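You operate a simulated robot arm through the tools that you are given. There is no shell and no other tool. Be economical: measure what you need, move in short steps, check, and stop when the job is done.

The job below is to be done with a simulated two-armed robot. You get a single attempt, and the scene is never put back.

## Task
Put the grey pad on the top of the dryer. Press the tray check button three times. Put one of the filters from the layout table top on top of the grey coil there. Open the deep drawer, take the blue brush and put it inside, then shut the drawer. Take the small block and leave it on the nut on the layout table top. Switch the third line switch from the left on. Open the flat drawer. Any order will do. Set down upright: grey pad, filter.

Only the result counts: the job must be done as asked and must still hold three seconds after the hand-in. Knocking over, shifting, dropping, spilling or breaking anything else fails it.

## Robot
Two 7-joint arms with two-finger grippers on one trunk, on a base that drives. Base frame: it is fixed to the floor where the robot stands at the start and does not move with it; the origin is under the middle of the robot, x ahead of it, y to its left, z up. Lengths are in mm, angles in degrees, forces in N, time in s.
The left shoulder is at the start at [88, 159, 951], the right one opposite. With the tool pointing down near the work surface each hand reaches from about 100 to 640 mm from the robot's upright axis, wherever it stands, measured 20 degrees to its own side. Places, roughly: blue brush (15x5x6 cm) [800, -3600, 800]; coil [500, -3750, 750]; deep drawer [-1000, -5400, 700]; filter [1000, -4000, 750]; flat drawer [800, -5500, 700]; grey pad (5x6x5 cm) [500, -200, 300]; jb deep [-1000, -5600, 600]; nut (5x4x2 cm) [900, -3500, 800]; small block (3x3x2 cm) [800, -3900, 800]; third line switch [-100, -3800, 900]; top of the dryer [2800, -2800, 1000]; tray check button [300, -3300, 800]. Payload 2.45 kg a hand.
The TCP of each hand is the grasp point between the finger pads, 26 mm short of the fingertips. In the tool frame z runs along the fingers and y along their closing line. Largest opening 96 mm; the body of the gripper starts 69 mm behind the TCP.
Orientation is that of the tool frame in the base frame, as a unit quaternion [w, x, y, z]. With the fingers straight down and closing along the base's y, the tool's x points along the base's -x, its y along +y and its z along -z.

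## Interface
- The arms move only by the tool jog_arm. It takes "left_plan", "right_plan" or both (then of equal length, played together; a hand with none holds still); each is a list of rows, each a list of 7 numbers: the opening in per cent of the stroke, from 0 (shut) to 100 (fully open), then the shift along the tool's x, y, z in mm, then the turn, a rotation vector about the tool's x, y, z in degrees. In form: [[gripper, x, y, z, ax, ay, az], ...]. A call has 1 to 10 rows; each row shifts and turns the commanded pose from where the row before left it, along the tool's axes as they then stand. Each row takes 0.2 s and may step no farther than 50 mm and 8.6 degrees from the row before; otherwise, or with a gripper value out of range, the whole call is refused. Where a pose cannot be reached the arm comes as near as it can. A force on the tool above 40 N (or 10 N above the force at the start of the call, whichever is more), or a blocked arm, ends the call early, and 0.2 s more pass. Each finger halts on what it meets, pressing with about 44 N; the grip force reading is that of the motor and also rises with nothing between the fingers. The clock runs only during rows and for 0.2 s after the last one: add rows that do not move to give the fingers time. It gives the time, the measured TCP pose, the force on the tool (base axes), the opening and the grip force at its end, in the units of the frame above (readings bear some noise), with the torque about the TCP (base axes, N m) and any sound that the robot's microphone picked up, and new pictures: "views" is both (left out), scene, wrist or none (wrist: the cameras of the hands that moved).
- Cameras (640 x 400 px; columns grow to the right, rows downward): "scene" is now at [219.8, -44.8, 1390.8]; the picture's right is [-0.74, -0.68, 0.00], its down [-0.63, 0.69, -0.36] and it looks along [0.24, -0.26, -0.93] (base axes); focal length 250 px, centre (320, 200). "left" rides on the left gripper at [82, -3, -98] in its tool frame; the picture's right is [0.04, 1.00, 0.00], its down [-0.73, 0.03, -0.68] and it looks along [-0.68, 0.03, 0.73] (tool axes); focal length 256 px, centre (320, 200). "right" rides on the right gripper at [82, 3, -98] in its tool frame; the picture's right is [-0.04, 1.00, 0.00], its down [-0.73, -0.03, -0.68] and it looks along [-0.68, -0.03, 0.73] (tool axes); focal length 256 px, centre (320, 200). There is no depth. A picture from a camera that has moved, and an enlarged one, comes with that camera's place and axes in the base frame and with its lens.
- slide_trunk(by): slides the trunk up (or, below 0, down) by that many mm; the arms and the scene camera ride with it, the base frame stays. It gives what a move gives, with no picture.
- steer(legs): drives the robot by 1 to 6 legs, each [ahead, left, turn to the left] in mm, mm and degrees, along the robot's own axes; the way and the turn of a leg run together, so that a leg with both is an arc; at most 1500 mm and 180 degrees a leg. The arms and the cameras ride along, it lands a little off, and it stops where it bumps. It gives what a move gives, and a new picture of the scene camera.
- pan_tilt(pan, tilt): turns the head with the scene camera to pan (to the left, within 120 degrees either way) and tilt (down, from -29 to 69), counted from straight ahead of the robot. It gives what a move gives, and a new picture of the scene camera.
- inspect(camera, box): a new picture of the part [left, top, right, bottom] of that camera's present view, enlarged. The clock stands still meanwhile.
- job_done(): hands the job in; it is judged then, once.

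Work in short steps. Places have to be worked out from the pictures, the camera data and where the tool is seen: move nearer, look again, correct. Check each grasp and each placing, and mend what went wrong. You have 196 turns and 260 pictures in all, those below and enlarged ones among them. Open the grippers and draw the arms clear of the work before you hand the job in, unless the task says otherwise; then end with one line.

The tools are called after "Call:" by a JSON object that holds its "method" and its "body". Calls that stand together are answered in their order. jog_arm: Moves the arms, as the interface text tells. Its arguments: {"type":"object","properties":{"left_plan":{"type":"array","items":{"type":"array","items":{"type":"number"}}},"right_plan":{"type":"array","items":{"type":"array","items":{"type":"number"}}},"views":{"type":"string","enum":["both","scene","wrist","none"]}},"required":[]} The other tools are called the same way: slide_trunk (by) slides the trunk up or down; steer (legs) drives the base; pan_tilt (pan, tilt) turns the head that bears the scene camera; inspect (camera, box) takes an enlarged picture of a part of a camera's view; job_done () hands the job in.

At the start:

```text
t: 0.0
left_tool_pos: [313.6, -13.2, 523.3]
left_orientation: [-0.001, 0.0, 1.0, 0.0]
left_contact_force: [-0.5, 0.2, -0.5]
left_wrist_torque: [0.01, 0.02, -0.01]
left_gripper_width: 96.0
left_finger_force: 0.0
right_tool_pos: [368.3, -369.8, 543.0]
right_orientation: [-0.001, 0.0, 1.0, 0.001]
right_contact_force: [-0.3, 0.2, -0.4]
right_wrist_torque: [-0.01, 0.0, -0.03]
right_gripper_width: 95.9
right_finger_force: 0.0
trunk travel left (down, up): [-125.0, 442.0]
robot x, y, heading: [-1.8, -0.5, 0.0]
head pan, tilt: [-47.5, 68.8]
```

scene: 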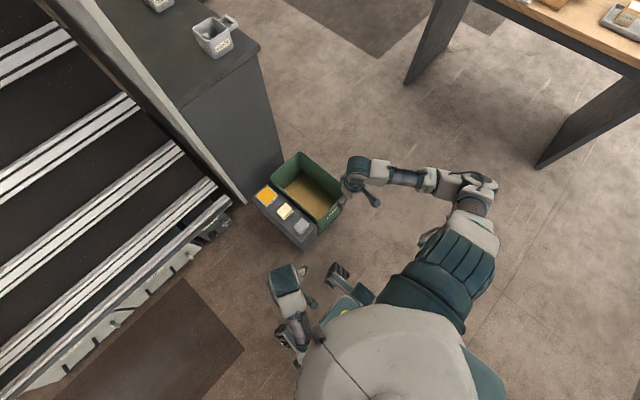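
right: 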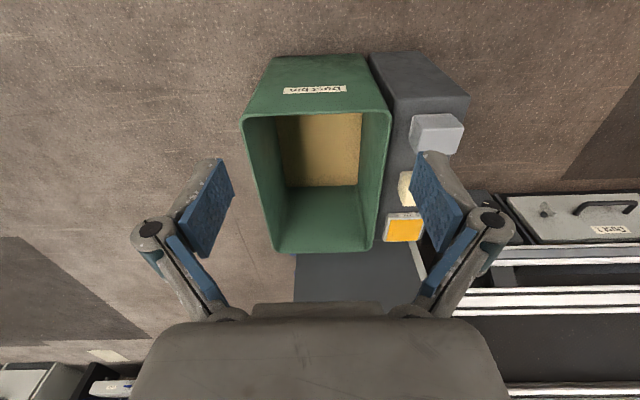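
left: 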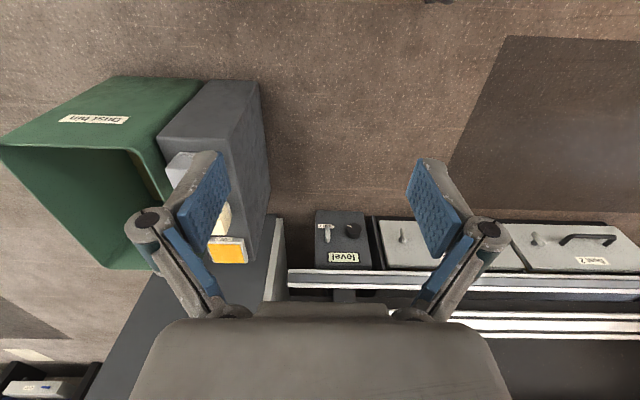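

I'll look closer at the pad and its surroundings first.

Call:
{"method": "inspect", "body": {"camera": "right", "box": [340, 50, 500, 250]}}

Call:
{"method": "inspect", "body": {"camera": "scene", "box": [220, 130, 380, 260]}}

Call:
{"method": "slide_trunk", "body": {"by": -120}}

```text
2.00 times, centred on (420, 150) of right
camera zoom: at [286.7, -365.4, 642.2], right [0.04, 1.0, 0.0], down [0.73, -0.03, 0.68], along [0.68, -0.03, -0.74], focal length 512 px, centre (120, 300)
```

zoom: 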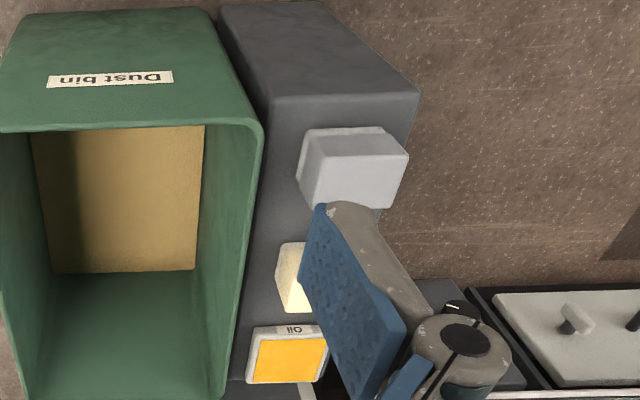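

```text
3.08 times, centred on (300, 195) of scene
camera zoom: at [219.8, -44.8, 1390.8], right [-0.74, -0.68, 0.0], down [-0.63, 0.69, -0.36], along [0.24, -0.26, -0.93], focal length 770 px, centre (382, 215)
```

zoom: 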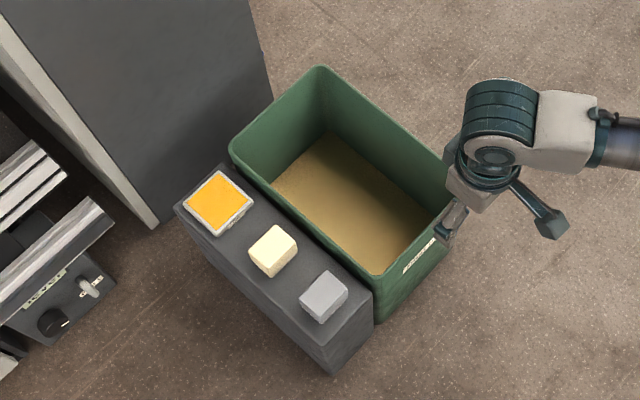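

```text
t: 1.5
left_tool_pos: [313.7, 27.3, 383.0]
left_orientation: [0.005, 0.018, 0.999, 0.039]
left_contact_force: [0.0, 0.3, -0.5]
left_wrist_torque: [0.0, -0.02, 0.01]
left_gripper_width: 96.0
left_finger_force: 0.0
right_tool_pos: [369.2, -361.8, 427.2]
right_orientation: [-0.004, 0.0, 1.0, -0.008]
right_contact_force: [-0.1, 0.6, 0.7]
right_wrist_torque: [-0.03, 0.0, -0.03]
right_gripper_width: 96.1
right_finger_force: 0.1
trunk travel left (down, up): [-5.0, 562.0]
robot x, y, heading: [0.2, 1.9, -0.2]
head pan, tilt: [-47.5, 68.8]
```

The pad sits at about (472,-200) on the box, z ≈ 265–315. I move the right hand over it at the present height and check.

Call:
{"method": "jog_arm", "body": {"right_plan": [[100, -25, 40, 0, 0, 0, 0], [100, -25, 40, 0, 0, 0, 0], [100, -25, 40, 0, 0, 0, 0], [100, -25, 40, 0, 0, 0, 0], [100, 0, 0, 0, 0, 0, 0]]}}

```text
t: 2.7
left_tool_pos: [313.4, 27.3, 381.2]
left_orientation: [0.005, 0.019, 0.999, 0.043]
left_contact_force: [0.2, 0.5, -0.2]
left_wrist_torque: [-0.02, 0.0, -0.02]
left_gripper_width: 96.2
left_finger_force: 0.1
right_tool_pos: [470.6, -203.4, 424.2]
right_orientation: [-0.005, -0.001, 1.0, -0.007]
right_contact_force: [-0.6, 0.4, -0.1]
right_wrist_torque: [-0.03, -0.02, 0.0]
right_gripper_width: 96.1
right_finger_force: 0.0
trunk travel left (down, up): [-5.0, 562.0]
robot x, y, heading: [0.0, -0.9, -0.2]
head pan, tilt: [-47.5, 68.8]
camera scene: at [382.7, -28.2, 1223.2], right [-0.74, -0.68, 0.02], down [-0.63, 0.68, -0.36], along [0.23, -0.28, -0.93], focal length 250 px, centre (320, 200)
camera right: at [390.1, -198.9, 523.2], right [0.04, 1.0, -0.01], down [0.74, -0.02, 0.67], along [0.67, -0.04, -0.74], focal length 256 px, centre (320, 200)
```

scene: 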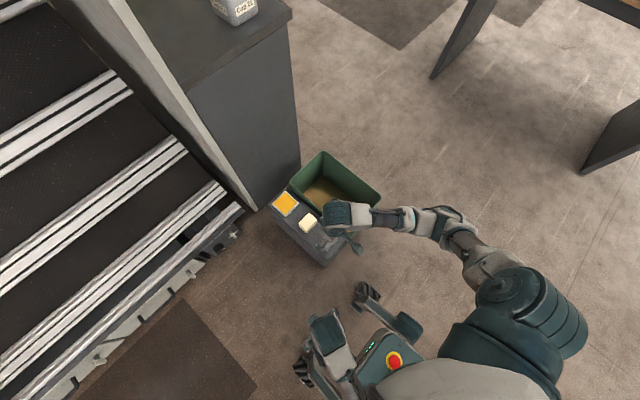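
right: 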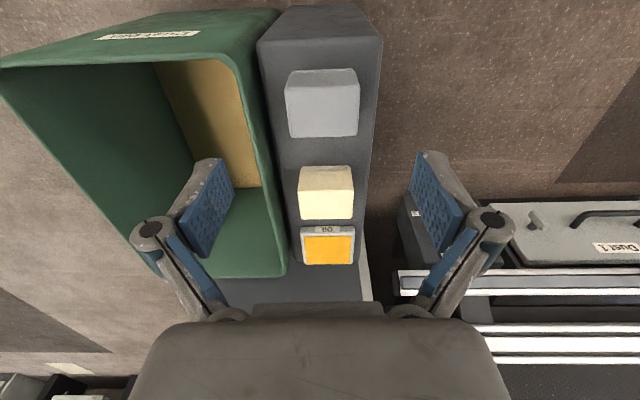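

The hand is over the pad; I enlarge the view to measure its edges.

Call:
{"method": "inspect", "body": {"camera": "right", "box": [240, 40, 400, 140]}}

Call:
{"method": "inspect", "body": {"camera": "scene", "box": [260, 170, 420, 270]}}

```text
4.00 times, centred on (320, 90) of right
camera zoom: at [390.1, -198.9, 523.2], right [0.04, 1.0, -0.01], down [0.74, -0.02, 0.67], along [0.67, -0.04, -0.74], focal length 1024 px, centre (320, 640)
```

zoom: 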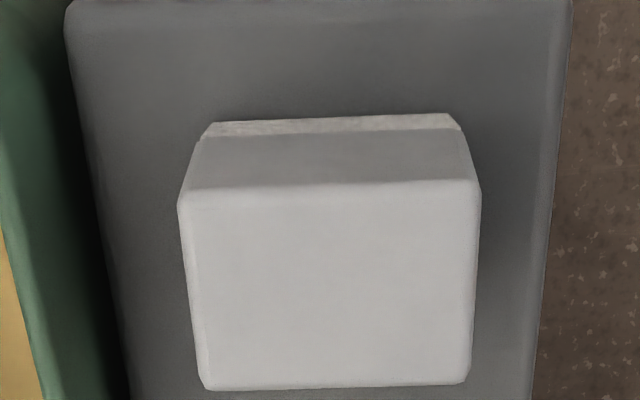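

```text
4.00 times, centred on (340, 220) of scene
camera zoom: at [382.7, -28.2, 1223.2], right [-0.74, -0.68, 0.02], down [-0.63, 0.68, -0.36], along [0.23, -0.28, -0.93], focal length 1002 px, centre (240, 120)
```

zoom: 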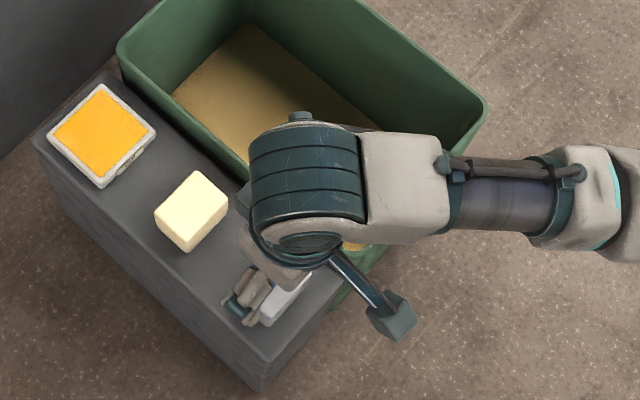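

Pad top ≈ z 292, base ≈ 242, x 466–515, y centre ≈ -203, 60–65 wide in y. I shift 18 mm forward, narrow the opening to clear the bin rim and descend.

Call:
{"method": "jog_arm", "body": {"right_plan": [[85, -19, 0, 20, 0, 0, 0], [85, 0, 0, 30, 0, 0, 0], [85, 0, 0, 30, 0, 0, 0], [85, 0, 0, 20, 0, 0, 0], [85, 0, 0, 0, 0, 0, 0]]}}

```text
t: 3.9
left_tool_pos: [311.5, 26.7, 382.4]
left_orientation: [0.005, 0.019, 0.999, 0.042]
left_contact_force: [-0.1, 0.7, -1.1]
left_wrist_torque: [0.01, -0.06, -0.01]
left_gripper_width: 96.1
left_finger_force: 0.1
right_tool_pos: [486.8, -207.8, 324.8]
right_orientation: [-0.003, 0.0, 1.0, -0.007]
right_contact_force: [0.4, 0.3, -0.4]
right_wrist_torque: [-0.01, -0.01, -0.02]
right_gripper_width: 81.5
right_finger_force: 0.1
trunk travel left (down, up): [-5.0, 562.0]
robot x, y, heading: [-0.1, -0.1, 0.2]
head pan, tilt: [-47.5, 68.8]
camera scene: at [381.1, -29.0, 1224.1], right [-0.74, -0.68, 0.02], down [-0.63, 0.68, -0.36], along [0.23, -0.28, -0.93], focal length 250 px, centre (320, 200)
camera right: at [406.0, -201.6, 422.9], right [0.04, 1.0, -0.01], down [0.74, -0.02, 0.67], along [0.67, -0.04, -0.74], focal length 256 px, centre (320, 200)
```

scene: 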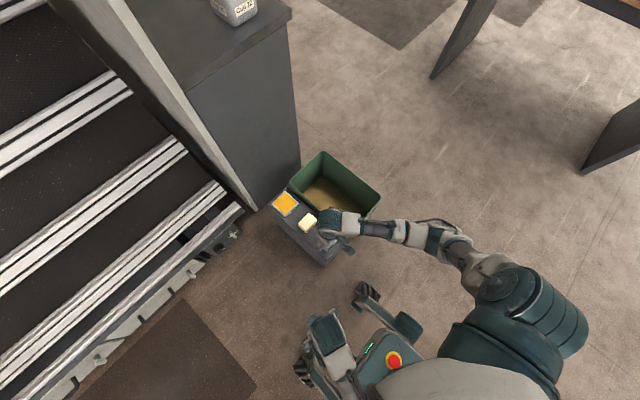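
right: 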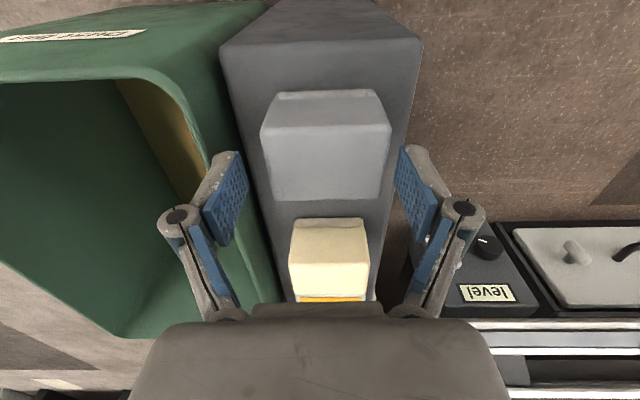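

Well lined up; I shift 7 mm forward, 3 mm left, descend to z≈278 and close.

Call:
{"method": "jog_arm", "body": {"right_plan": [[85, -7, 3, 15, 0, 0, 0], [85, 0, 0, 16, 0, 0, 0], [85, 0, 0, 16, 0, 0, 0], [85, 0, 0, 0, 0, 0, 0], [0, 0, 0, 0, 0, 0, 0], [0, 0, 0, 0, 0, 0, 0], [0, 0, 0, 0, 0, 0, 0]], "views": "wrist"}}

```text
t: 4.8
left_tool_pos: [312.0, 28.9, 388.5]
left_orientation: [0.018, 0.02, 0.998, 0.052]
left_contact_force: [-0.6, -0.6, -0.8]
left_wrist_torque: [0.02, -0.02, -0.01]
left_gripper_width: 95.8
left_finger_force: 0.0
right_tool_pos: [495.1, -209.9, 291.8]
right_orientation: [0.008, 0.002, 1.0, -0.007]
right_contact_force: [-23.7, -25.0, 75.6]
right_wrist_torque: [-0.86, 1.52, 0.03]
right_gripper_width: 63.0
right_finger_force: 44.6
trunk travel left (down, up): [-5.0, 562.0]
robot x, y, heading: [-2.8, -0.7, -0.2]
head pan, tilt: [-47.5, 68.8]
stopped in row 4 (right hand): the force on the tool passed its limit at 48 N (the readings are from after the stop); the commanded pose is now the measured one
camera right: at [411.5, -203.0, 388.9], right [0.04, 1.0, -0.01], down [0.72, -0.02, 0.69], along [0.69, -0.04, -0.72], focal length 256 px, centre (320, 200)
```

right: 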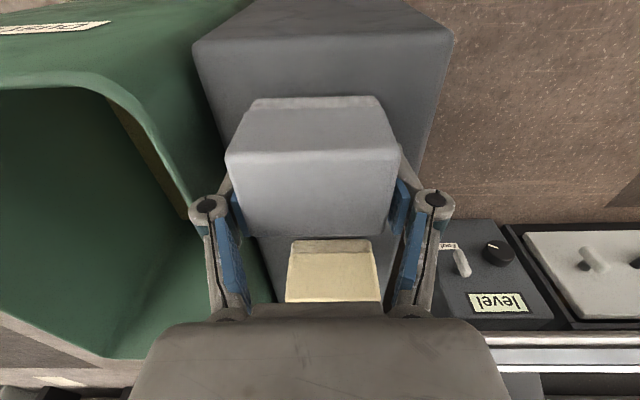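

The fingertips met the box top (≈ z 265), and the fingers have closed on the pad (63 mm, 44 N). I lift gently with the grip held.

Call:
{"method": "jog_arm", "body": {"right_plan": [[0, 0, 0, -4, 0, 0, 0], [0, 0, 0, -10, 0, 0, 0], [0, 0, 0, -20, 0, 0, 0], [0, 0, 0, -30, 0, 0, 0], [0, 0, 0, -40, 0, 0, 0], [0, 0, 0, 0, 0, 0, 0]]}}

```text
t: 6.2
left_tool_pos: [310.5, 29.0, 383.3]
left_orientation: [0.011, 0.021, 0.998, 0.052]
left_contact_force: [0.2, 0.1, -0.4]
left_wrist_torque: [0.04, -0.01, -0.01]
left_gripper_width: 96.0
left_finger_force: 0.0
right_tool_pos: [492.2, -203.8, 383.7]
right_orientation: [0.001, 0.0, 1.0, -0.002]
right_contact_force: [0.1, 0.1, 0.0]
right_wrist_torque: [0.0, -0.04, 0.02]
right_gripper_width: 59.2
right_finger_force: 44.2
trunk travel left (down, up): [-5.0, 562.0]
robot x, y, heading: [-0.6, 1.0, -0.1]
head pan, tilt: [-47.5, 68.8]
camera scene: at [376.5, -37.2, 1225.1], right [-0.74, -0.68, 0.01], down [-0.63, 0.69, -0.36], along [0.24, -0.27, -0.93], focal length 250 px, centre (320, 200)
camera right: at [411.2, -198.8, 481.8], right [0.04, 1.0, 0.0], down [0.73, -0.03, 0.68], along [0.68, -0.03, -0.73], focal length 256 px, centre (320, 200)
```

scene: 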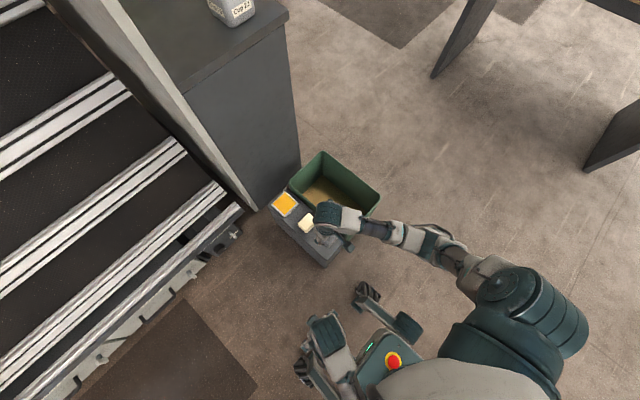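
right: 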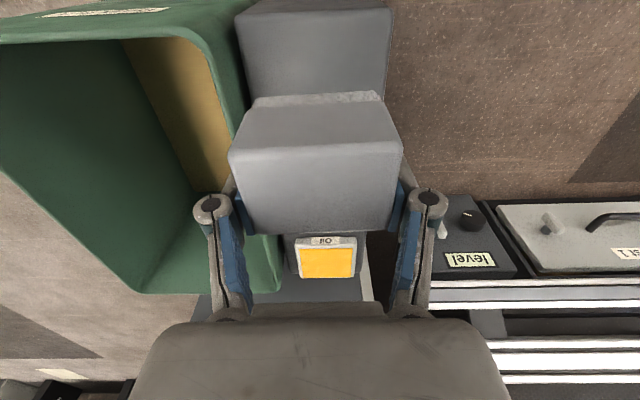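

The pad is held. I raise the trunk and look around to plan the route.

Call:
{"method": "slide_trunk", "body": {"by": 250}}

Call:
{"method": "pan_tilt", "body": {"pan": -45, "tilt": 25}}

Call:
{"method": "pan_tilt", "body": {"pan": -110, "tilt": 25}}

Call:
{"method": "pan_tilt", "body": {"pan": 10, "tilt": 25}}

```text
t: 8.8
left_tool_pos: [309.2, 41.1, 628.2]
left_orientation: [0.014, 0.023, 0.997, 0.075]
left_contact_force: [-0.4, -0.2, -0.6]
left_wrist_torque: [0.01, -0.01, -0.01]
left_gripper_width: 96.0
left_finger_force: 0.1
right_tool_pos: [492.8, -208.5, 637.5]
right_orientation: [0.002, 0.0, 1.0, 0.002]
right_contact_force: [-0.4, -0.5, -1.5]
right_wrist_torque: [0.05, -0.05, 0.01]
right_gripper_width: 59.1
right_finger_force: 44.1
trunk travel left (down, up): [-255.0, 312.0]
robot x, y, heading: [3.8, -1.6, 0.1]
head pan, tilt: [-47.5, 68.8]
```

```text
t: 9.9
left_tool_pos: [308.6, 43.9, 627.1]
left_orientation: [0.011, 0.024, 0.997, 0.074]
left_contact_force: [0.2, 0.5, 0.3]
left_wrist_torque: [-0.04, -0.01, -0.05]
left_gripper_width: 96.1
left_finger_force: 0.0
right_tool_pos: [491.6, -202.7, 635.7]
right_orientation: [0.002, 0.001, 1.0, 0.001]
right_contact_force: [-0.4, -0.5, 0.6]
right_wrist_torque: [0.02, -0.02, -0.02]
right_gripper_width: 59.0
right_finger_force: 44.3
trunk travel left (down, up): [-255.0, 312.0]
robot x, y, heading: [2.3, 1.7, -0.2]
head pan, tilt: [-45.0, 25.0]
camera scene: at [125.1, -67.7, 1594.4], right [-0.71, -0.71, 0.0], down [-0.3, 0.3, -0.9], along [0.64, -0.64, -0.43], focal length 250 px, centre (320, 200)
```

scene: 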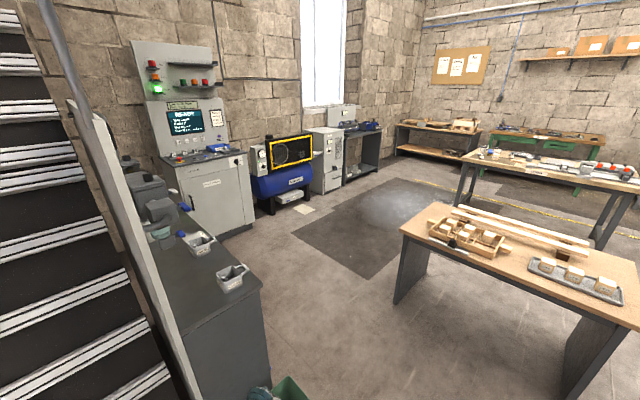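

```text
t: 11.3
left_tool_pos: [308.5, 43.6, 627.3]
left_orientation: [0.012, 0.024, 0.997, 0.074]
left_contact_force: [0.3, 0.2, -0.2]
left_wrist_torque: [0.03, 0.0, 0.0]
left_gripper_width: 96.0
left_finger_force: 0.0
right_tool_pos: [491.9, -204.1, 635.3]
right_orientation: [0.002, 0.0, 1.0, 0.0]
right_contact_force: [0.1, -0.2, -0.2]
right_wrist_torque: [0.01, 0.01, 0.0]
right_gripper_width: 58.7
right_finger_force: 43.8
trunk travel left (down, up): [-255.0, 312.0]
robot x, y, heading: [-0.8, -0.1, -0.2]
head pan, tilt: [-110.0, 25.0]
camera scene: at [28.4, -88.6, 1594.9], right [-0.94, 0.34, 0.0], down [0.14, 0.4, -0.91], along [-0.31, -0.85, -0.42], focal length 250 px, centre (320, 200)
```

scene: 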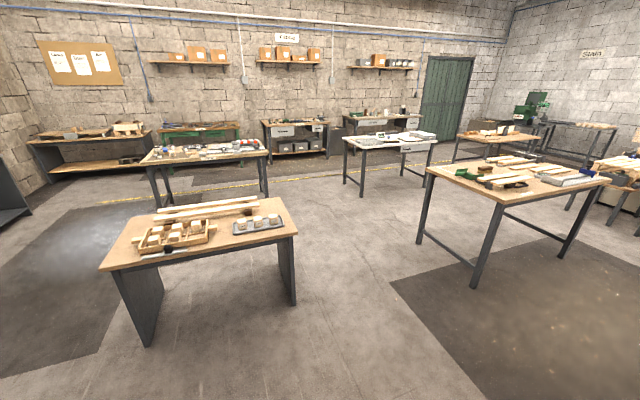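

```text
t: 13.3
left_tool_pos: [309.3, 44.3, 626.6]
left_orientation: [0.012, 0.023, 0.997, 0.075]
left_contact_force: [0.1, -0.4, -0.7]
left_wrist_torque: [0.0, 0.0, 0.01]
left_gripper_width: 96.0
left_finger_force: 0.1
right_tool_pos: [492.0, -204.7, 636.5]
right_orientation: [0.004, 0.0, 1.0, 0.0]
right_contact_force: [0.4, 0.3, -0.5]
right_wrist_torque: [0.01, -0.05, -0.02]
right_gripper_width: 59.2
right_finger_force: 44.0
trunk travel left (down, up): [-255.0, 312.0]
robot x, y, heading: [0.2, -3.5, 0.0]
head pan, tilt: [10.0, 25.0]
camera scene: at [150.6, 14.1, 1594.8], right [0.17, -0.98, 0.0], down [-0.42, -0.07, -0.91], along [0.89, 0.16, -0.43], focal length 250 px, centre (320, 200)
```

scene: 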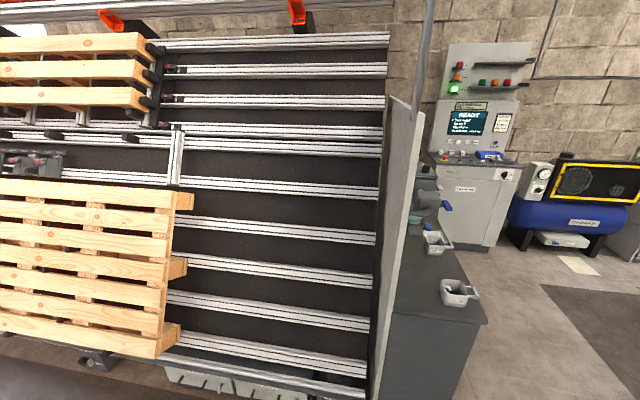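

The dryer is the grey cabinet beside the compressor at about (2800,-2800); the layout table lies at y ≈ -3750. I raise the trunk for transport and check how far the elbows stick out.

Call:
{"method": "slide_trunk", "body": {"by": 250}}

Call:
{"method": "pan_tilt", "body": {"pan": 0, "tilt": 69}}

```text
t: 15.9
left_tool_pos: [309.0, 51.2, 874.0]
left_orientation: [0.013, 0.023, 0.996, 0.083]
left_contact_force: [-0.2, -0.8, 0.2]
left_wrist_torque: [0.03, -0.01, 0.0]
left_gripper_width: 95.8
left_finger_force: 0.0
right_tool_pos: [491.2, -204.4, 886.4]
right_orientation: [0.002, -0.001, 1.0, 0.0]
right_contact_force: [-0.5, 0.3, 0.0]
right_wrist_torque: [0.0, 0.0, -0.02]
right_gripper_width: 58.9
right_finger_force: 43.8
trunk travel left (down, up): [-505.0, 62.0]
robot x, y, heading: [-0.0, 0.5, -0.1]
head pan, tilt: [10.0, 25.0]
```

```text
t: 17.0
left_tool_pos: [309.4, 51.6, 872.6]
left_orientation: [0.012, 0.023, 0.996, 0.083]
left_contact_force: [0.5, -0.8, 0.4]
left_wrist_torque: [0.02, -0.01, -0.01]
left_gripper_width: 96.0
left_finger_force: 0.1
right_tool_pos: [491.9, -204.1, 885.6]
right_orientation: [0.004, -0.001, 1.0, -0.001]
right_contact_force: [0.4, 0.3, 0.5]
right_wrist_torque: [0.03, 0.0, -0.02]
right_gripper_width: 58.9
right_finger_force: 43.8
trunk travel left (down, up): [-505.0, 62.0]
robot x, y, heading: [-2.3, 3.7, 0.1]
head pan, tilt: [0.0, 68.8]
camera scene: at [40.6, -2.1, 1786.5], right [0.0, -1.0, 0.0], down [-0.93, 0.0, -0.36], along [0.36, 0.0, -0.93], focal length 250 px, centre (320, 200)
```

scene: 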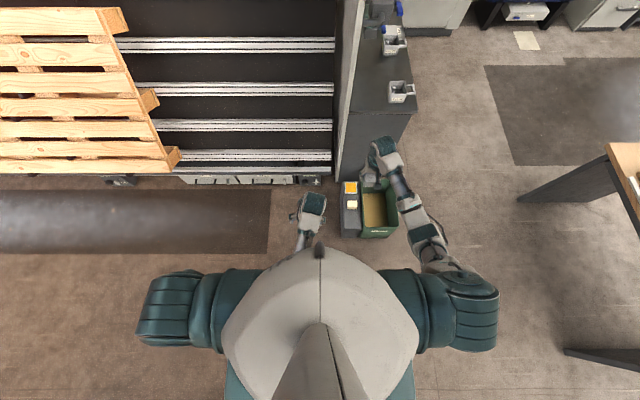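

Shoulders reach about ±370 mm and the near table's edge is at y≈-1350, the counter's at y≈-415: I drive the corridor at y≈-860, then over toward the dryer.

Call:
{"method": "steer", "body": {"legs": [[0, -860, 0], [1400, 0, 0], [400, -1400, 0]]}}

Call:
{"method": "pan_tilt", "body": {"pan": -20, "tilt": 40}}

```text
t: 35.0
left_tool_pos: [2137.2, -2194.2, 873.3]
left_orientation: [0.01, 0.012, 0.997, 0.082]
left_contact_force: [-1.0, -1.0, -0.1]
left_wrist_torque: [0.0, 0.01, 0.03]
left_gripper_width: 96.0
left_finger_force: 0.2
right_tool_pos: [2328.4, -2445.2, 885.6]
right_orientation: [0.003, -0.013, 1.0, 0.0]
right_contact_force: [0.3, -0.1, -1.5]
right_wrist_torque: [-0.01, 0.01, -0.01]
right_gripper_width: 58.9
right_finger_force: 43.9
trunk travel left (down, up): [-505.0, 62.0]
robot x, y, heading: [1829.7, -2254.5, 1.3]
head pan, tilt: [0.0, 68.8]
camera scene: at [1871.8, -2254.1, 1786.5], right [0.03, -1.0, 0.0], down [-0.93, -0.02, -0.36], along [0.36, 0.01, -0.93], focal length 250 px, centre (320, 200)
```

scene: 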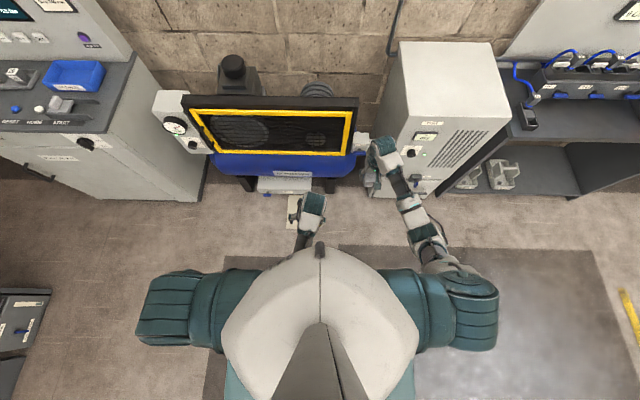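

```text
t: 36.0
left_tool_pos: [2137.7, -2192.4, 874.0]
left_orientation: [0.011, 0.011, 0.996, 0.082]
left_contact_force: [-0.2, 0.1, -0.1]
left_wrist_torque: [0.04, -0.03, -0.02]
left_gripper_width: 96.2
left_finger_force: 0.0
right_tool_pos: [2327.7, -2444.7, 888.0]
right_orientation: [0.004, -0.014, 1.0, -0.001]
right_contact_force: [-0.5, -0.1, -0.6]
right_wrist_torque: [0.0, 0.02, 0.0]
right_gripper_width: 59.0
right_finger_force: 43.6
trunk travel left (down, up): [-505.0, 62.0]
robot x, y, heading: [1830.4, -2252.2, 1.6]
head pan, tilt: [-20.0, 40.0]
camera scene: at [1896.7, -2283.1, 1822.4], right [-0.32, -0.95, 0.0], down [-0.61, 0.21, -0.76], along [0.72, -0.24, -0.65], focal length 250 px, centre (320, 200)
```

scene: 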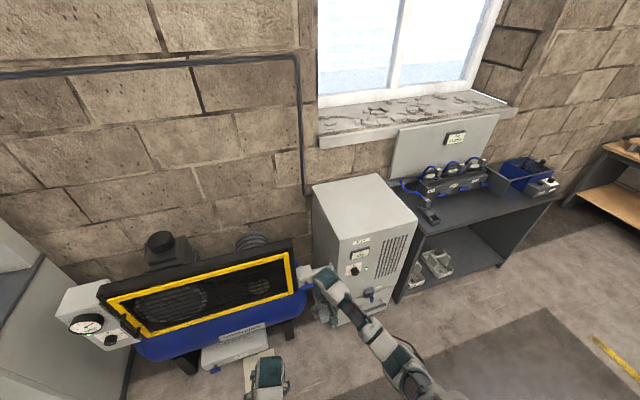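

Dryer top ≈ x 2540–2920, y -2585…-2990, z≈1000. I raise both hands well above it before approaching.

Call:
{"method": "slide_trunk", "body": {"by": 60}}

Call:
{"method": "jog_arm", "body": {"right_plan": [[0, 0, 0, -40, 0, 0, 0], [0, 0, 0, -40, 0, 0, 0], [0, 0, 0, -40, 0, 0, 0], [0, 0, 0, -40, 0, 0, 0], [0, 0, 0, 0, 0, 0, 0]], "left_plan": [[100, 0, 0, -40, 0, 0, 0], [100, 0, 0, -40, 0, 0, 0], [100, 0, 0, -40, 0, 0, 0], [100, 0, 0, -40, 0, 0, 0], [100, 0, 0, 0, 0, 0, 0]], "views": "none"}}

Call:
{"method": "steer", "body": {"legs": [[0, -340, -1.5], [320, 0, 0]]}}

```text
t: 37.0
left_tool_pos: [2139.8, -2171.5, 928.5]
left_orientation: [0.015, 0.012, 0.994, 0.107]
left_contact_force: [-0.1, 0.1, 0.3]
left_wrist_torque: [0.01, -0.02, 0.01]
left_gripper_width: 96.5
left_finger_force: 0.0
right_tool_pos: [2327.0, -2444.4, 948.3]
right_orientation: [0.004, -0.013, 1.0, -0.001]
right_contact_force: [-0.3, -0.4, -0.5]
right_wrist_torque: [-0.01, 0.01, 0.02]
right_gripper_width: 58.9
right_finger_force: 44.1
trunk travel left (down, up): [-565.0, 2.0]
robot x, y, heading: [1833.0, -2255.2, 1.7]
head pan, tilt: [-20.0, 40.0]
```

```text
t: 38.4
left_tool_pos: [2127.8, -2171.4, 979.3]
left_orientation: [0.009, 0.017, 0.992, 0.123]
left_contact_force: [-0.8, -0.3, 0.7]
left_wrist_torque: [0.04, 0.02, 0.02]
left_gripper_width: 96.0
left_finger_force: 0.0
left hand out of reach, approached as far as the arm can: row 2, 3, 4
right_tool_pos: [2325.9, -2439.9, 1109.2]
right_orientation: [0.005, -0.013, 1.0, -0.002]
right_contact_force: [0.0, 0.1, -1.0]
right_wrist_torque: [0.0, 0.01, 0.03]
right_gripper_width: 58.9
right_finger_force: 43.5
trunk travel left (down, up): [-565.0, 2.0]
robot x, y, heading: [1832.5, -2255.4, 1.6]
head pan, tilt: [-20.0, 40.0]
stopped in row 5 (left hand): the arm was blocked; the commanded pose is now the measured one
```

```text
t: 42.3
left_tool_pos: [2455.5, -2513.3, 980.0]
left_orientation: [0.011, 0.028, 0.992, 0.12]
left_contact_force: [-0.8, -0.3, 0.5]
left_wrist_torque: [-0.03, 0.03, 0.02]
left_gripper_width: 95.9
left_finger_force: 0.0
right_tool_pos: [2648.3, -2779.7, 1110.5]
right_orientation: [0.006, -0.003, 1.0, -0.003]
right_contact_force: [0.5, 0.4, -0.5]
right_wrist_torque: [0.0, 0.0, 0.0]
right_gripper_width: 58.8
right_finger_force: 44.1
trunk travel left (down, up): [-565.0, 2.0]
robot x, y, heading: [2157.1, -2588.6, 0.2]
head pan, tilt: [-20.0, 40.0]
camera scene: at [2218.8, -2630.0, 1882.2], right [-0.34, -0.94, -0.01], down [-0.61, 0.22, -0.76], along [0.72, -0.26, -0.65], focal length 250 px, centre (320, 200)
```

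scene: 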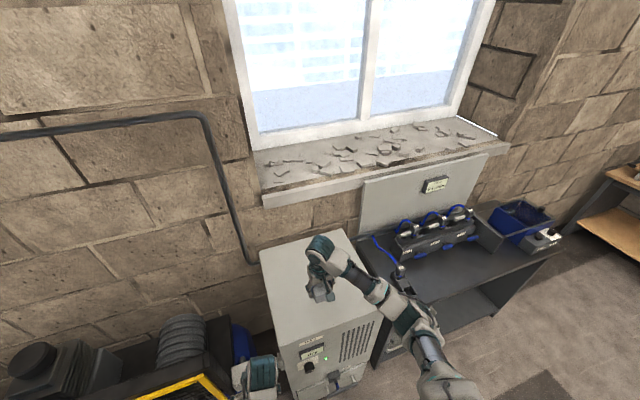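

Hand is above the dryer top. I shift 50 mm further in and lower 35 mm, looking with the wrist camera.

Call:
{"method": "jog_arm", "body": {"right_plan": [[0, -30, 0, 0, 0, 0, 0], [0, -30, 0, 10, 0, 0, 0], [0, 0, 0, 25, 0, 0, 0], [0, 0, 0, 0, 0, 0, 0]]}}

```text
t: 43.3
left_tool_pos: [2457.3, -2497.9, 978.2]
left_orientation: [0.012, 0.027, 0.993, 0.114]
left_contact_force: [-0.2, 0.9, -0.2]
left_wrist_torque: [-0.03, -0.01, 0.0]
left_gripper_width: 95.9
left_finger_force: 0.1
right_tool_pos: [2708.0, -2764.7, 1080.8]
right_orientation: [0.006, -0.004, 1.0, -0.009]
right_contact_force: [0.6, 0.5, -0.3]
right_wrist_torque: [-0.03, -0.04, -0.01]
right_gripper_width: 58.9
right_finger_force: 44.2
trunk travel left (down, up): [-565.0, 2.0]
robot x, y, heading: [2161.2, -2586.2, 0.0]
head pan, tilt: [-20.0, 40.0]
camera scene: at [2222.9, -2620.6, 1882.2], right [-0.34, -0.94, 0.0], down [-0.61, 0.22, -0.76], along [0.72, -0.26, -0.65], focal length 250 px, centre (320, 200)
camera right: at [2625.2, -2759.1, 1177.9], right [0.03, 1.0, -0.02], down [0.73, -0.01, 0.69], along [0.69, -0.03, -0.73], focal length 256 px, centre (320, 200)
```

scene: 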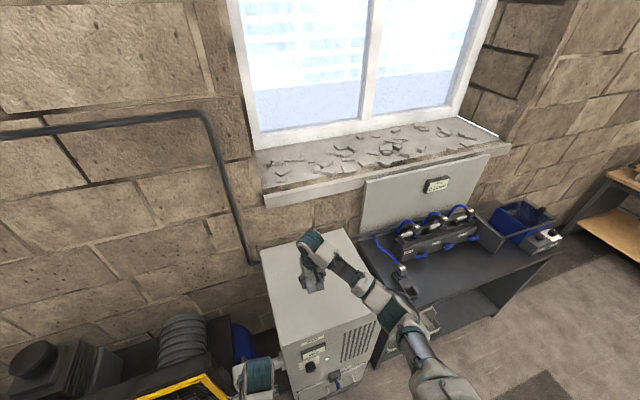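
right: 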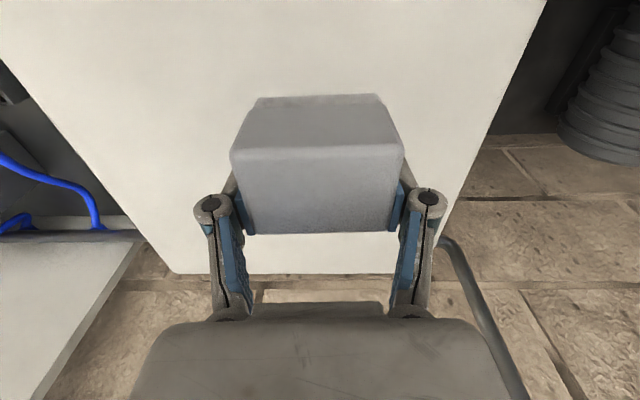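

Pad bottom should be near z 1055; I descend 40 mm and then gently.

Call:
{"method": "jog_arm", "body": {"right_plan": [[0, 0, 0, 20, 0, 0, 0], [0, 0, 0, 20, 0, 0, 0], [0, 0, 0, 0, 0, 0, 0]], "views": "wrist"}}

```text
t: 44.1
left_tool_pos: [2455.5, -2512.6, 978.7]
left_orientation: [0.011, 0.028, 0.992, 0.119]
left_contact_force: [-0.1, -0.8, -0.4]
left_wrist_torque: [0.01, -0.01, -0.01]
left_gripper_width: 96.0
left_finger_force: 0.0
right_tool_pos: [2707.1, -2783.9, 1036.4]
right_orientation: [0.005, -0.004, 1.0, -0.002]
right_contact_force: [0.2, 0.4, -1.2]
right_wrist_torque: [0.0, -0.02, 0.0]
right_gripper_width: 58.9
right_finger_force: 44.1
trunk travel left (down, up): [-565.0, 2.0]
robot x, y, heading: [2160.6, -2592.0, 0.2]
head pan, tilt: [-20.0, 40.0]
camera right: at [2625.1, -2779.1, 1134.2], right [0.03, 1.0, 0.0], down [0.73, -0.02, 0.69], along [0.69, -0.03, -0.73], focal length 256 px, centre (320, 200)
```

right: 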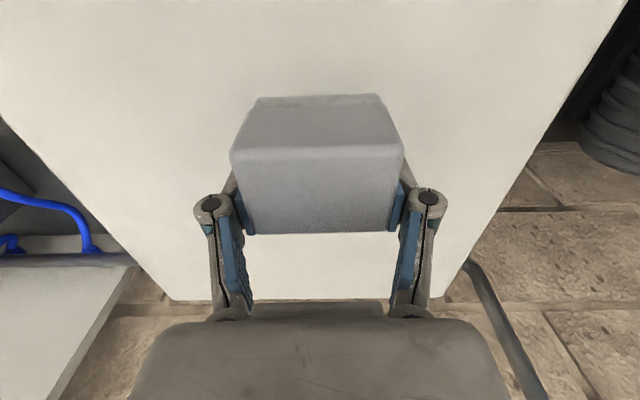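

No contact yet; I step down 3 mm per row.

Call:
{"method": "jog_arm", "body": {"right_plan": [[0, 0, 0, 3, 0, 0, 0], [0, 0, 0, 3, 0, 0, 0], [0, 0, 0, 3, 0, 0, 0], [0, 0, 0, 0, 0, 0, 0]], "views": "none"}}

```text
t: 45.1
left_tool_pos: [2455.7, -2510.3, 978.6]
left_orientation: [0.011, 0.027, 0.993, 0.118]
left_contact_force: [0.3, 0.1, 0.0]
left_wrist_torque: [-0.01, 0.0, 0.03]
left_gripper_width: 95.9
left_finger_force: 0.1
right_tool_pos: [2707.6, -2778.7, 1026.8]
right_orientation: [0.005, -0.003, 1.0, -0.005]
right_contact_force: [0.4, -0.2, -1.3]
right_wrist_torque: [0.0, 0.0, 0.0]
right_gripper_width: 59.2
right_finger_force: 44.0
trunk travel left (down, up): [-565.0, 2.0]
robot x, y, heading: [2160.0, -2589.5, 0.2]
head pan, tilt: [-20.0, 40.0]
```

Call:
{"method": "jog_arm", "body": {"right_plan": [[0, 0, 0, 3, 0, 0, 0], [0, 0, 0, 3, 0, 0, 0], [0, 0, 0, 3, 0, 0, 0], [0, 0, 0, 0, 0, 0, 0]], "views": "wrist"}}

```text
t: 46.1
left_tool_pos: [2456.1, -2506.6, 979.3]
left_orientation: [0.012, 0.028, 0.993, 0.117]
left_contact_force: [0.4, 0.5, -0.4]
left_wrist_torque: [-0.04, -0.01, -0.02]
left_gripper_width: 96.1
left_finger_force: 0.1
right_tool_pos: [2708.3, -2773.6, 1018.4]
right_orientation: [0.006, -0.002, 1.0, -0.005]
right_contact_force: [0.1, -0.8, -0.5]
right_wrist_torque: [0.0, 0.02, 0.0]
right_gripper_width: 58.7
right_finger_force: 44.1
trunk travel left (down, up): [-565.0, 2.0]
robot x, y, heading: [2155.4, -2589.1, 0.0]
head pan, tilt: [-20.0, 40.0]
camera right: at [2625.8, -2769.8, 1117.0], right [0.03, 1.0, -0.01], down [0.73, -0.02, 0.69], along [0.69, -0.03, -0.73], focal length 256 px, centre (320, 200)
```

right: 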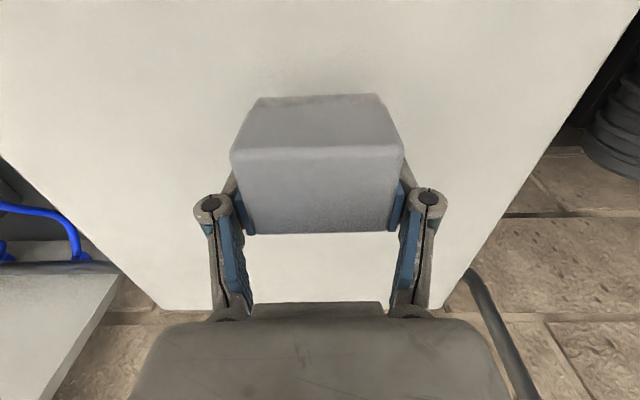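

The back edge geometry suggests the dryer top may be lower (~950–980). I continue down in guarded 4 mm rows.

Call:
{"method": "jog_arm", "body": {"right_plan": [[0, 0, 0, 4, 0, 0, 0], [0, 0, 0, 4, 0, 0, 0], [0, 0, 0, 4, 0, 0, 0], [0, 0, 0, 4, 0, 0, 0], [0, 0, 0, 4, 0, 0, 0], [0, 0, 0, 0, 0, 0, 0]], "views": "wrist"}}

```text
t: 47.5
left_tool_pos: [2455.3, -2501.3, 977.9]
left_orientation: [0.012, 0.027, 0.993, 0.114]
left_contact_force: [-0.3, -0.2, 0.8]
left_wrist_torque: [0.0, 0.01, 0.02]
left_gripper_width: 96.1
left_finger_force: 0.0
right_tool_pos: [2708.5, -2771.1, 998.1]
right_orientation: [0.006, -0.003, 1.0, -0.008]
right_contact_force: [-0.2, -0.2, -1.1]
right_wrist_torque: [-0.03, 0.0, 0.0]
right_gripper_width: 58.9
right_finger_force: 43.9
trunk travel left (down, up): [-565.0, 2.0]
robot x, y, heading: [2160.5, -2589.1, 0.2]
head pan, tilt: [-20.0, 40.0]
camera right: at [2626.4, -2764.6, 1096.7], right [0.03, 1.0, -0.02], down [0.73, -0.01, 0.69], along [0.69, -0.03, -0.73], focal length 256 px, centre (320, 200)
```

right: 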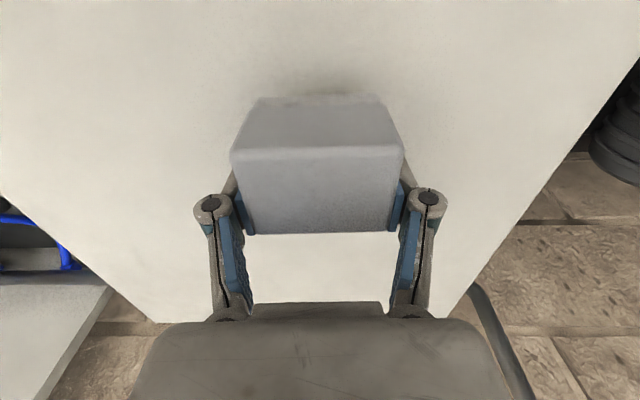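

A contact shadow is appearing; I keep on in 3 mm guarded rows.

Call:
{"method": "jog_arm", "body": {"right_plan": [[0, 0, 0, 3, 0, 0, 0], [0, 0, 0, 3, 0, 0, 0], [0, 0, 0, 3, 0, 0, 0], [0, 0, 0, 3, 0, 0, 0], [0, 0, 0, 0, 0, 0, 0]], "views": "wrist"}}

```text
t: 48.7
left_tool_pos: [2455.6, -2510.5, 979.5]
left_orientation: [0.011, 0.028, 0.993, 0.118]
left_contact_force: [1.0, -0.7, -0.5]
left_wrist_torque: [0.01, 0.0, 0.02]
left_gripper_width: 95.8
left_finger_force: 0.1
right_tool_pos: [2708.9, -2780.5, 986.0]
right_orientation: [0.006, -0.003, 1.0, -0.005]
right_contact_force: [-0.1, -1.0, -0.5]
right_wrist_torque: [0.01, 0.01, 0.0]
right_gripper_width: 58.7
right_finger_force: 44.6
trunk travel left (down, up): [-565.0, 2.0]
robot x, y, heading: [2155.8, -2593.1, -0.1]
head pan, tilt: [-20.0, 40.0]
camera right: at [2626.9, -2775.1, 1082.9], right [0.03, 1.0, -0.01], down [0.73, -0.02, 0.69], along [0.69, -0.03, -0.73], focal length 256 px, centre (320, 200)
```

right: 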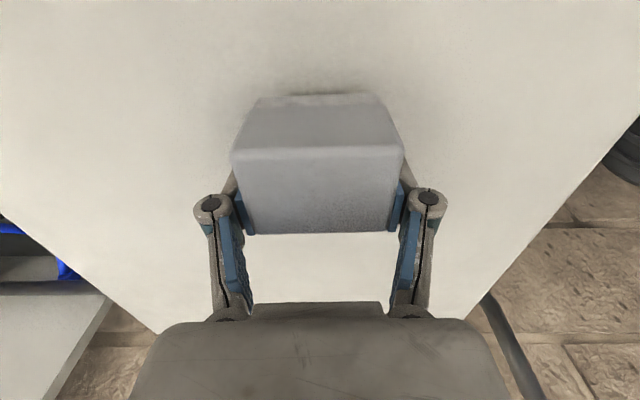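

Shadow tightens; still no contact force. Again 3 mm rows.

Call:
{"method": "jog_arm", "body": {"right_plan": [[0, 0, 0, 3, 0, 0, 0], [0, 0, 0, 3, 0, 0, 0], [0, 0, 0, 3, 0, 0, 0], [0, 0, 0, 3, 0, 0, 0], [0, 0, 0, 0, 0, 0, 0]], "views": "wrist"}}

```text
t: 49.9
left_tool_pos: [2456.4, -2506.3, 979.5]
left_orientation: [0.012, 0.028, 0.993, 0.117]
left_contact_force: [0.1, -0.2, 0.3]
left_wrist_torque: [-0.02, -0.02, 0.01]
left_gripper_width: 95.8
left_finger_force: 0.1
right_tool_pos: [2711.0, -2776.3, 973.4]
right_orientation: [0.005, -0.003, 1.0, -0.005]
right_contact_force: [0.1, -0.4, -0.8]
right_wrist_torque: [0.02, -0.05, -0.02]
right_gripper_width: 58.9
right_finger_force: 44.4
trunk travel left (down, up): [-565.0, 2.0]
robot x, y, heading: [2158.5, -2590.7, 0.2]
head pan, tilt: [-20.0, 40.0]
camera right: at [2627.7, -2771.9, 1071.6], right [0.03, 1.0, -0.01], down [0.73, -0.02, 0.69], along [0.69, -0.03, -0.73], focal length 256 px, centre (320, 200)
```

right: 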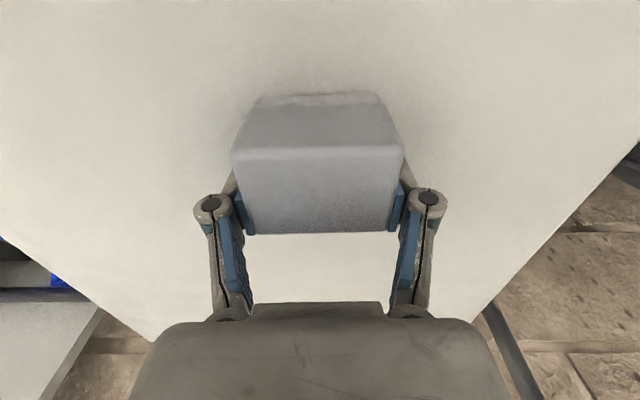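

Call:
{"method": "jog_arm", "body": {"right_plan": [[0, 0, 0, 2, 0, 0, 0], [0, 0, 0, 2, 0, 0, 0], [0, 0, 0, 2, 0, 0, 0], [0, 0, 0, 0, 0, 0, 0]], "views": "none"}}

```text
t: 50.9
left_tool_pos: [2453.0, -2500.9, 980.3]
left_orientation: [0.013, 0.027, 0.993, 0.115]
left_contact_force: [0.2, -0.7, 0.0]
left_wrist_torque: [0.01, -0.01, -0.02]
left_gripper_width: 96.2
left_finger_force: 0.1
right_tool_pos: [2710.1, -2771.6, 974.3]
right_orientation: [0.01, -0.004, 1.0, -0.006]
right_contact_force: [3.2, 6.8, 32.1]
right_wrist_torque: [1.28, 0.57, -0.08]
right_gripper_width: 59.1
right_finger_force: 43.9
trunk travel left (down, up): [-565.0, 2.0]
robot x, y, heading: [2160.5, -2588.4, 0.3]
head pan, tilt: [-20.0, 40.0]
```

Contact (32 N up): the pad stands on the dryer. I relieve slightly, open and rise.

Call:
{"method": "jog_arm", "body": {"right_plan": [[0, 0, 0, -3, 0, 0, 0], [0, 0, 0, 0, 0, 0, 0], [75, 0, 0, 0, 0, 0, 0], [90, 0, 0, 0, 0, 0, 0], [90, 0, 0, 0, 0, 0, 0]], "views": "none"}}

Call:
{"method": "jog_arm", "body": {"right_plan": [[90, 0, 0, -15, 0, 0, 0], [100, 0, 0, -30, 0, 0, 0], [100, 0, 0, -40, 0, 0, 0], [100, 0, 0, -40, 0, 0, 0], [100, 0, 0, 0, 0, 0, 0]]}}

```text
t: 52.1
left_tool_pos: [2455.3, -2503.6, 978.1]
left_orientation: [0.01, 0.027, 0.993, 0.115]
left_contact_force: [-0.8, 0.6, 0.2]
left_wrist_torque: [0.02, 0.03, -0.01]
left_gripper_width: 96.2
left_finger_force: 0.0
right_tool_pos: [2708.3, -2774.7, 972.7]
right_orientation: [0.005, -0.004, 1.0, -0.007]
right_contact_force: [0.4, -0.2, 0.0]
right_wrist_torque: [-0.04, 0.0, 0.01]
right_gripper_width: 86.2
right_finger_force: 0.1
trunk travel left (down, up): [-565.0, 2.0]
robot x, y, heading: [2157.9, -2587.5, 0.3]
head pan, tilt: [-20.0, 40.0]
```

```text
t: 53.3
left_tool_pos: [2455.9, -2504.9, 978.1]
left_orientation: [0.011, 0.028, 0.993, 0.117]
left_contact_force: [0.8, -0.7, 0.3]
left_wrist_torque: [-0.01, 0.0, -0.02]
left_gripper_width: 96.1
left_finger_force: 0.0
right_tool_pos: [2709.3, -2774.5, 1098.8]
right_orientation: [0.005, -0.003, 1.0, -0.005]
right_contact_force: [-0.4, 0.0, -0.4]
right_wrist_torque: [-0.04, 0.01, -0.03]
right_gripper_width: 95.9
right_finger_force: 0.0
trunk travel left (down, up): [-565.0, 2.0]
robot x, y, heading: [2160.1, -2588.2, 0.3]
head pan, tilt: [-20.0, 40.0]
camera scene: at [2222.8, -2618.8, 1882.3], right [-0.34, -0.94, 0.0], down [-0.61, 0.22, -0.76], along [0.72, -0.26, -0.65], focal length 250 px, centre (320, 200)
camera right: at [2626.7, -2769.4, 1195.7], right [0.03, 1.0, -0.01], down [0.73, -0.02, 0.69], along [0.69, -0.03, -0.73], focal length 256 px, centre (320, 200)
```

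scene: 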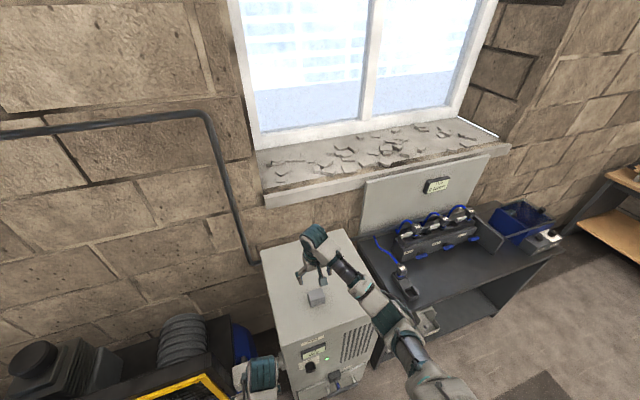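
right: 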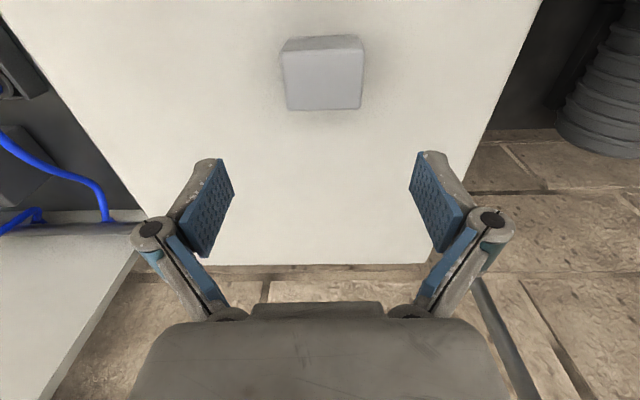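

Pad stands on the dryer. I back off, turn to face -y and come before the layout table.

Call:
{"method": "steer", "body": {"legs": [[-800, 0, 0], [0, 0, -90], [0, -550, 0]]}}

Call:
{"method": "pan_tilt", "body": {"pan": 0, "tilt": 40}}

```text
t: 64.3
left_tool_pos: [882.9, -2884.8, 977.9]
left_orientation: [0.088, 0.728, 0.676, 0.07]
left_contact_force: [0.0, -0.1, -0.8]
left_wrist_torque: [0.03, 0.0, 0.02]
left_gripper_width: 95.7
left_finger_force: 0.1
right_tool_pos: [612.5, -3132.7, 1099.9]
right_orientation: [-0.004, 0.712, 0.702, -0.013]
right_contact_force: [0.3, -0.4, 0.4]
right_wrist_torque: [-0.01, 0.09, 0.0]
right_gripper_width: 96.1
right_finger_force: 0.0
trunk travel left (down, up): [-565.0, 2.0]
robot x, y, heading: [794.9, -2586.5, -91.0]
head pan, tilt: [-20.0, 40.0]
camera scene: at [777.6, -2650.9, 1882.5], right [-0.93, 0.36, 0.01], down [0.22, 0.6, -0.77], along [-0.28, -0.71, -0.64], focal length 250 px, centre (320, 200)
```

scene: 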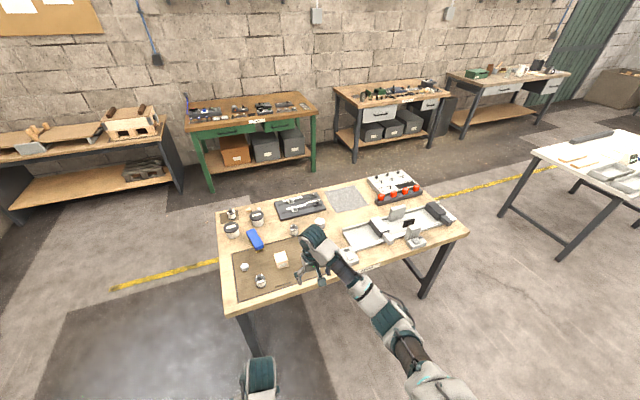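

```text
t: 65.2
left_tool_pos: [881.2, -2884.6, 979.9]
left_orientation: [0.09, 0.728, 0.676, 0.07]
left_contact_force: [-1.0, -0.9, -0.4]
left_wrist_torque: [-0.01, -0.01, 0.03]
left_gripper_width: 96.1
left_finger_force: 0.0
right_tool_pos: [607.5, -3130.8, 1101.0]
right_orientation: [-0.001, 0.711, 0.703, -0.011]
right_contact_force: [0.2, -0.2, 0.0]
right_wrist_torque: [-0.01, 0.02, -0.02]
right_gripper_width: 95.9
right_finger_force: 0.1
trunk travel left (down, up): [-565.0, 2.0]
robot x, y, heading: [798.4, -2584.3, -91.0]
head pan, tilt: [0.0, 40.0]
camera scene: at [789.5, -2656.2, 1882.3], right [-1.0, 0.02, 0.0], down [0.01, 0.64, -0.76], along [-0.01, -0.76, -0.65], focal length 250 px, centre (320, 200)
```

scene: 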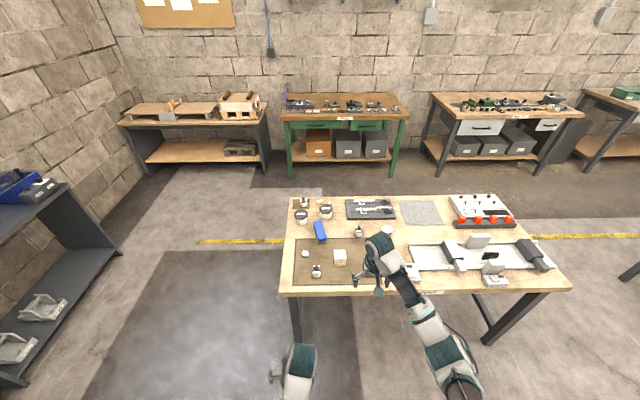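

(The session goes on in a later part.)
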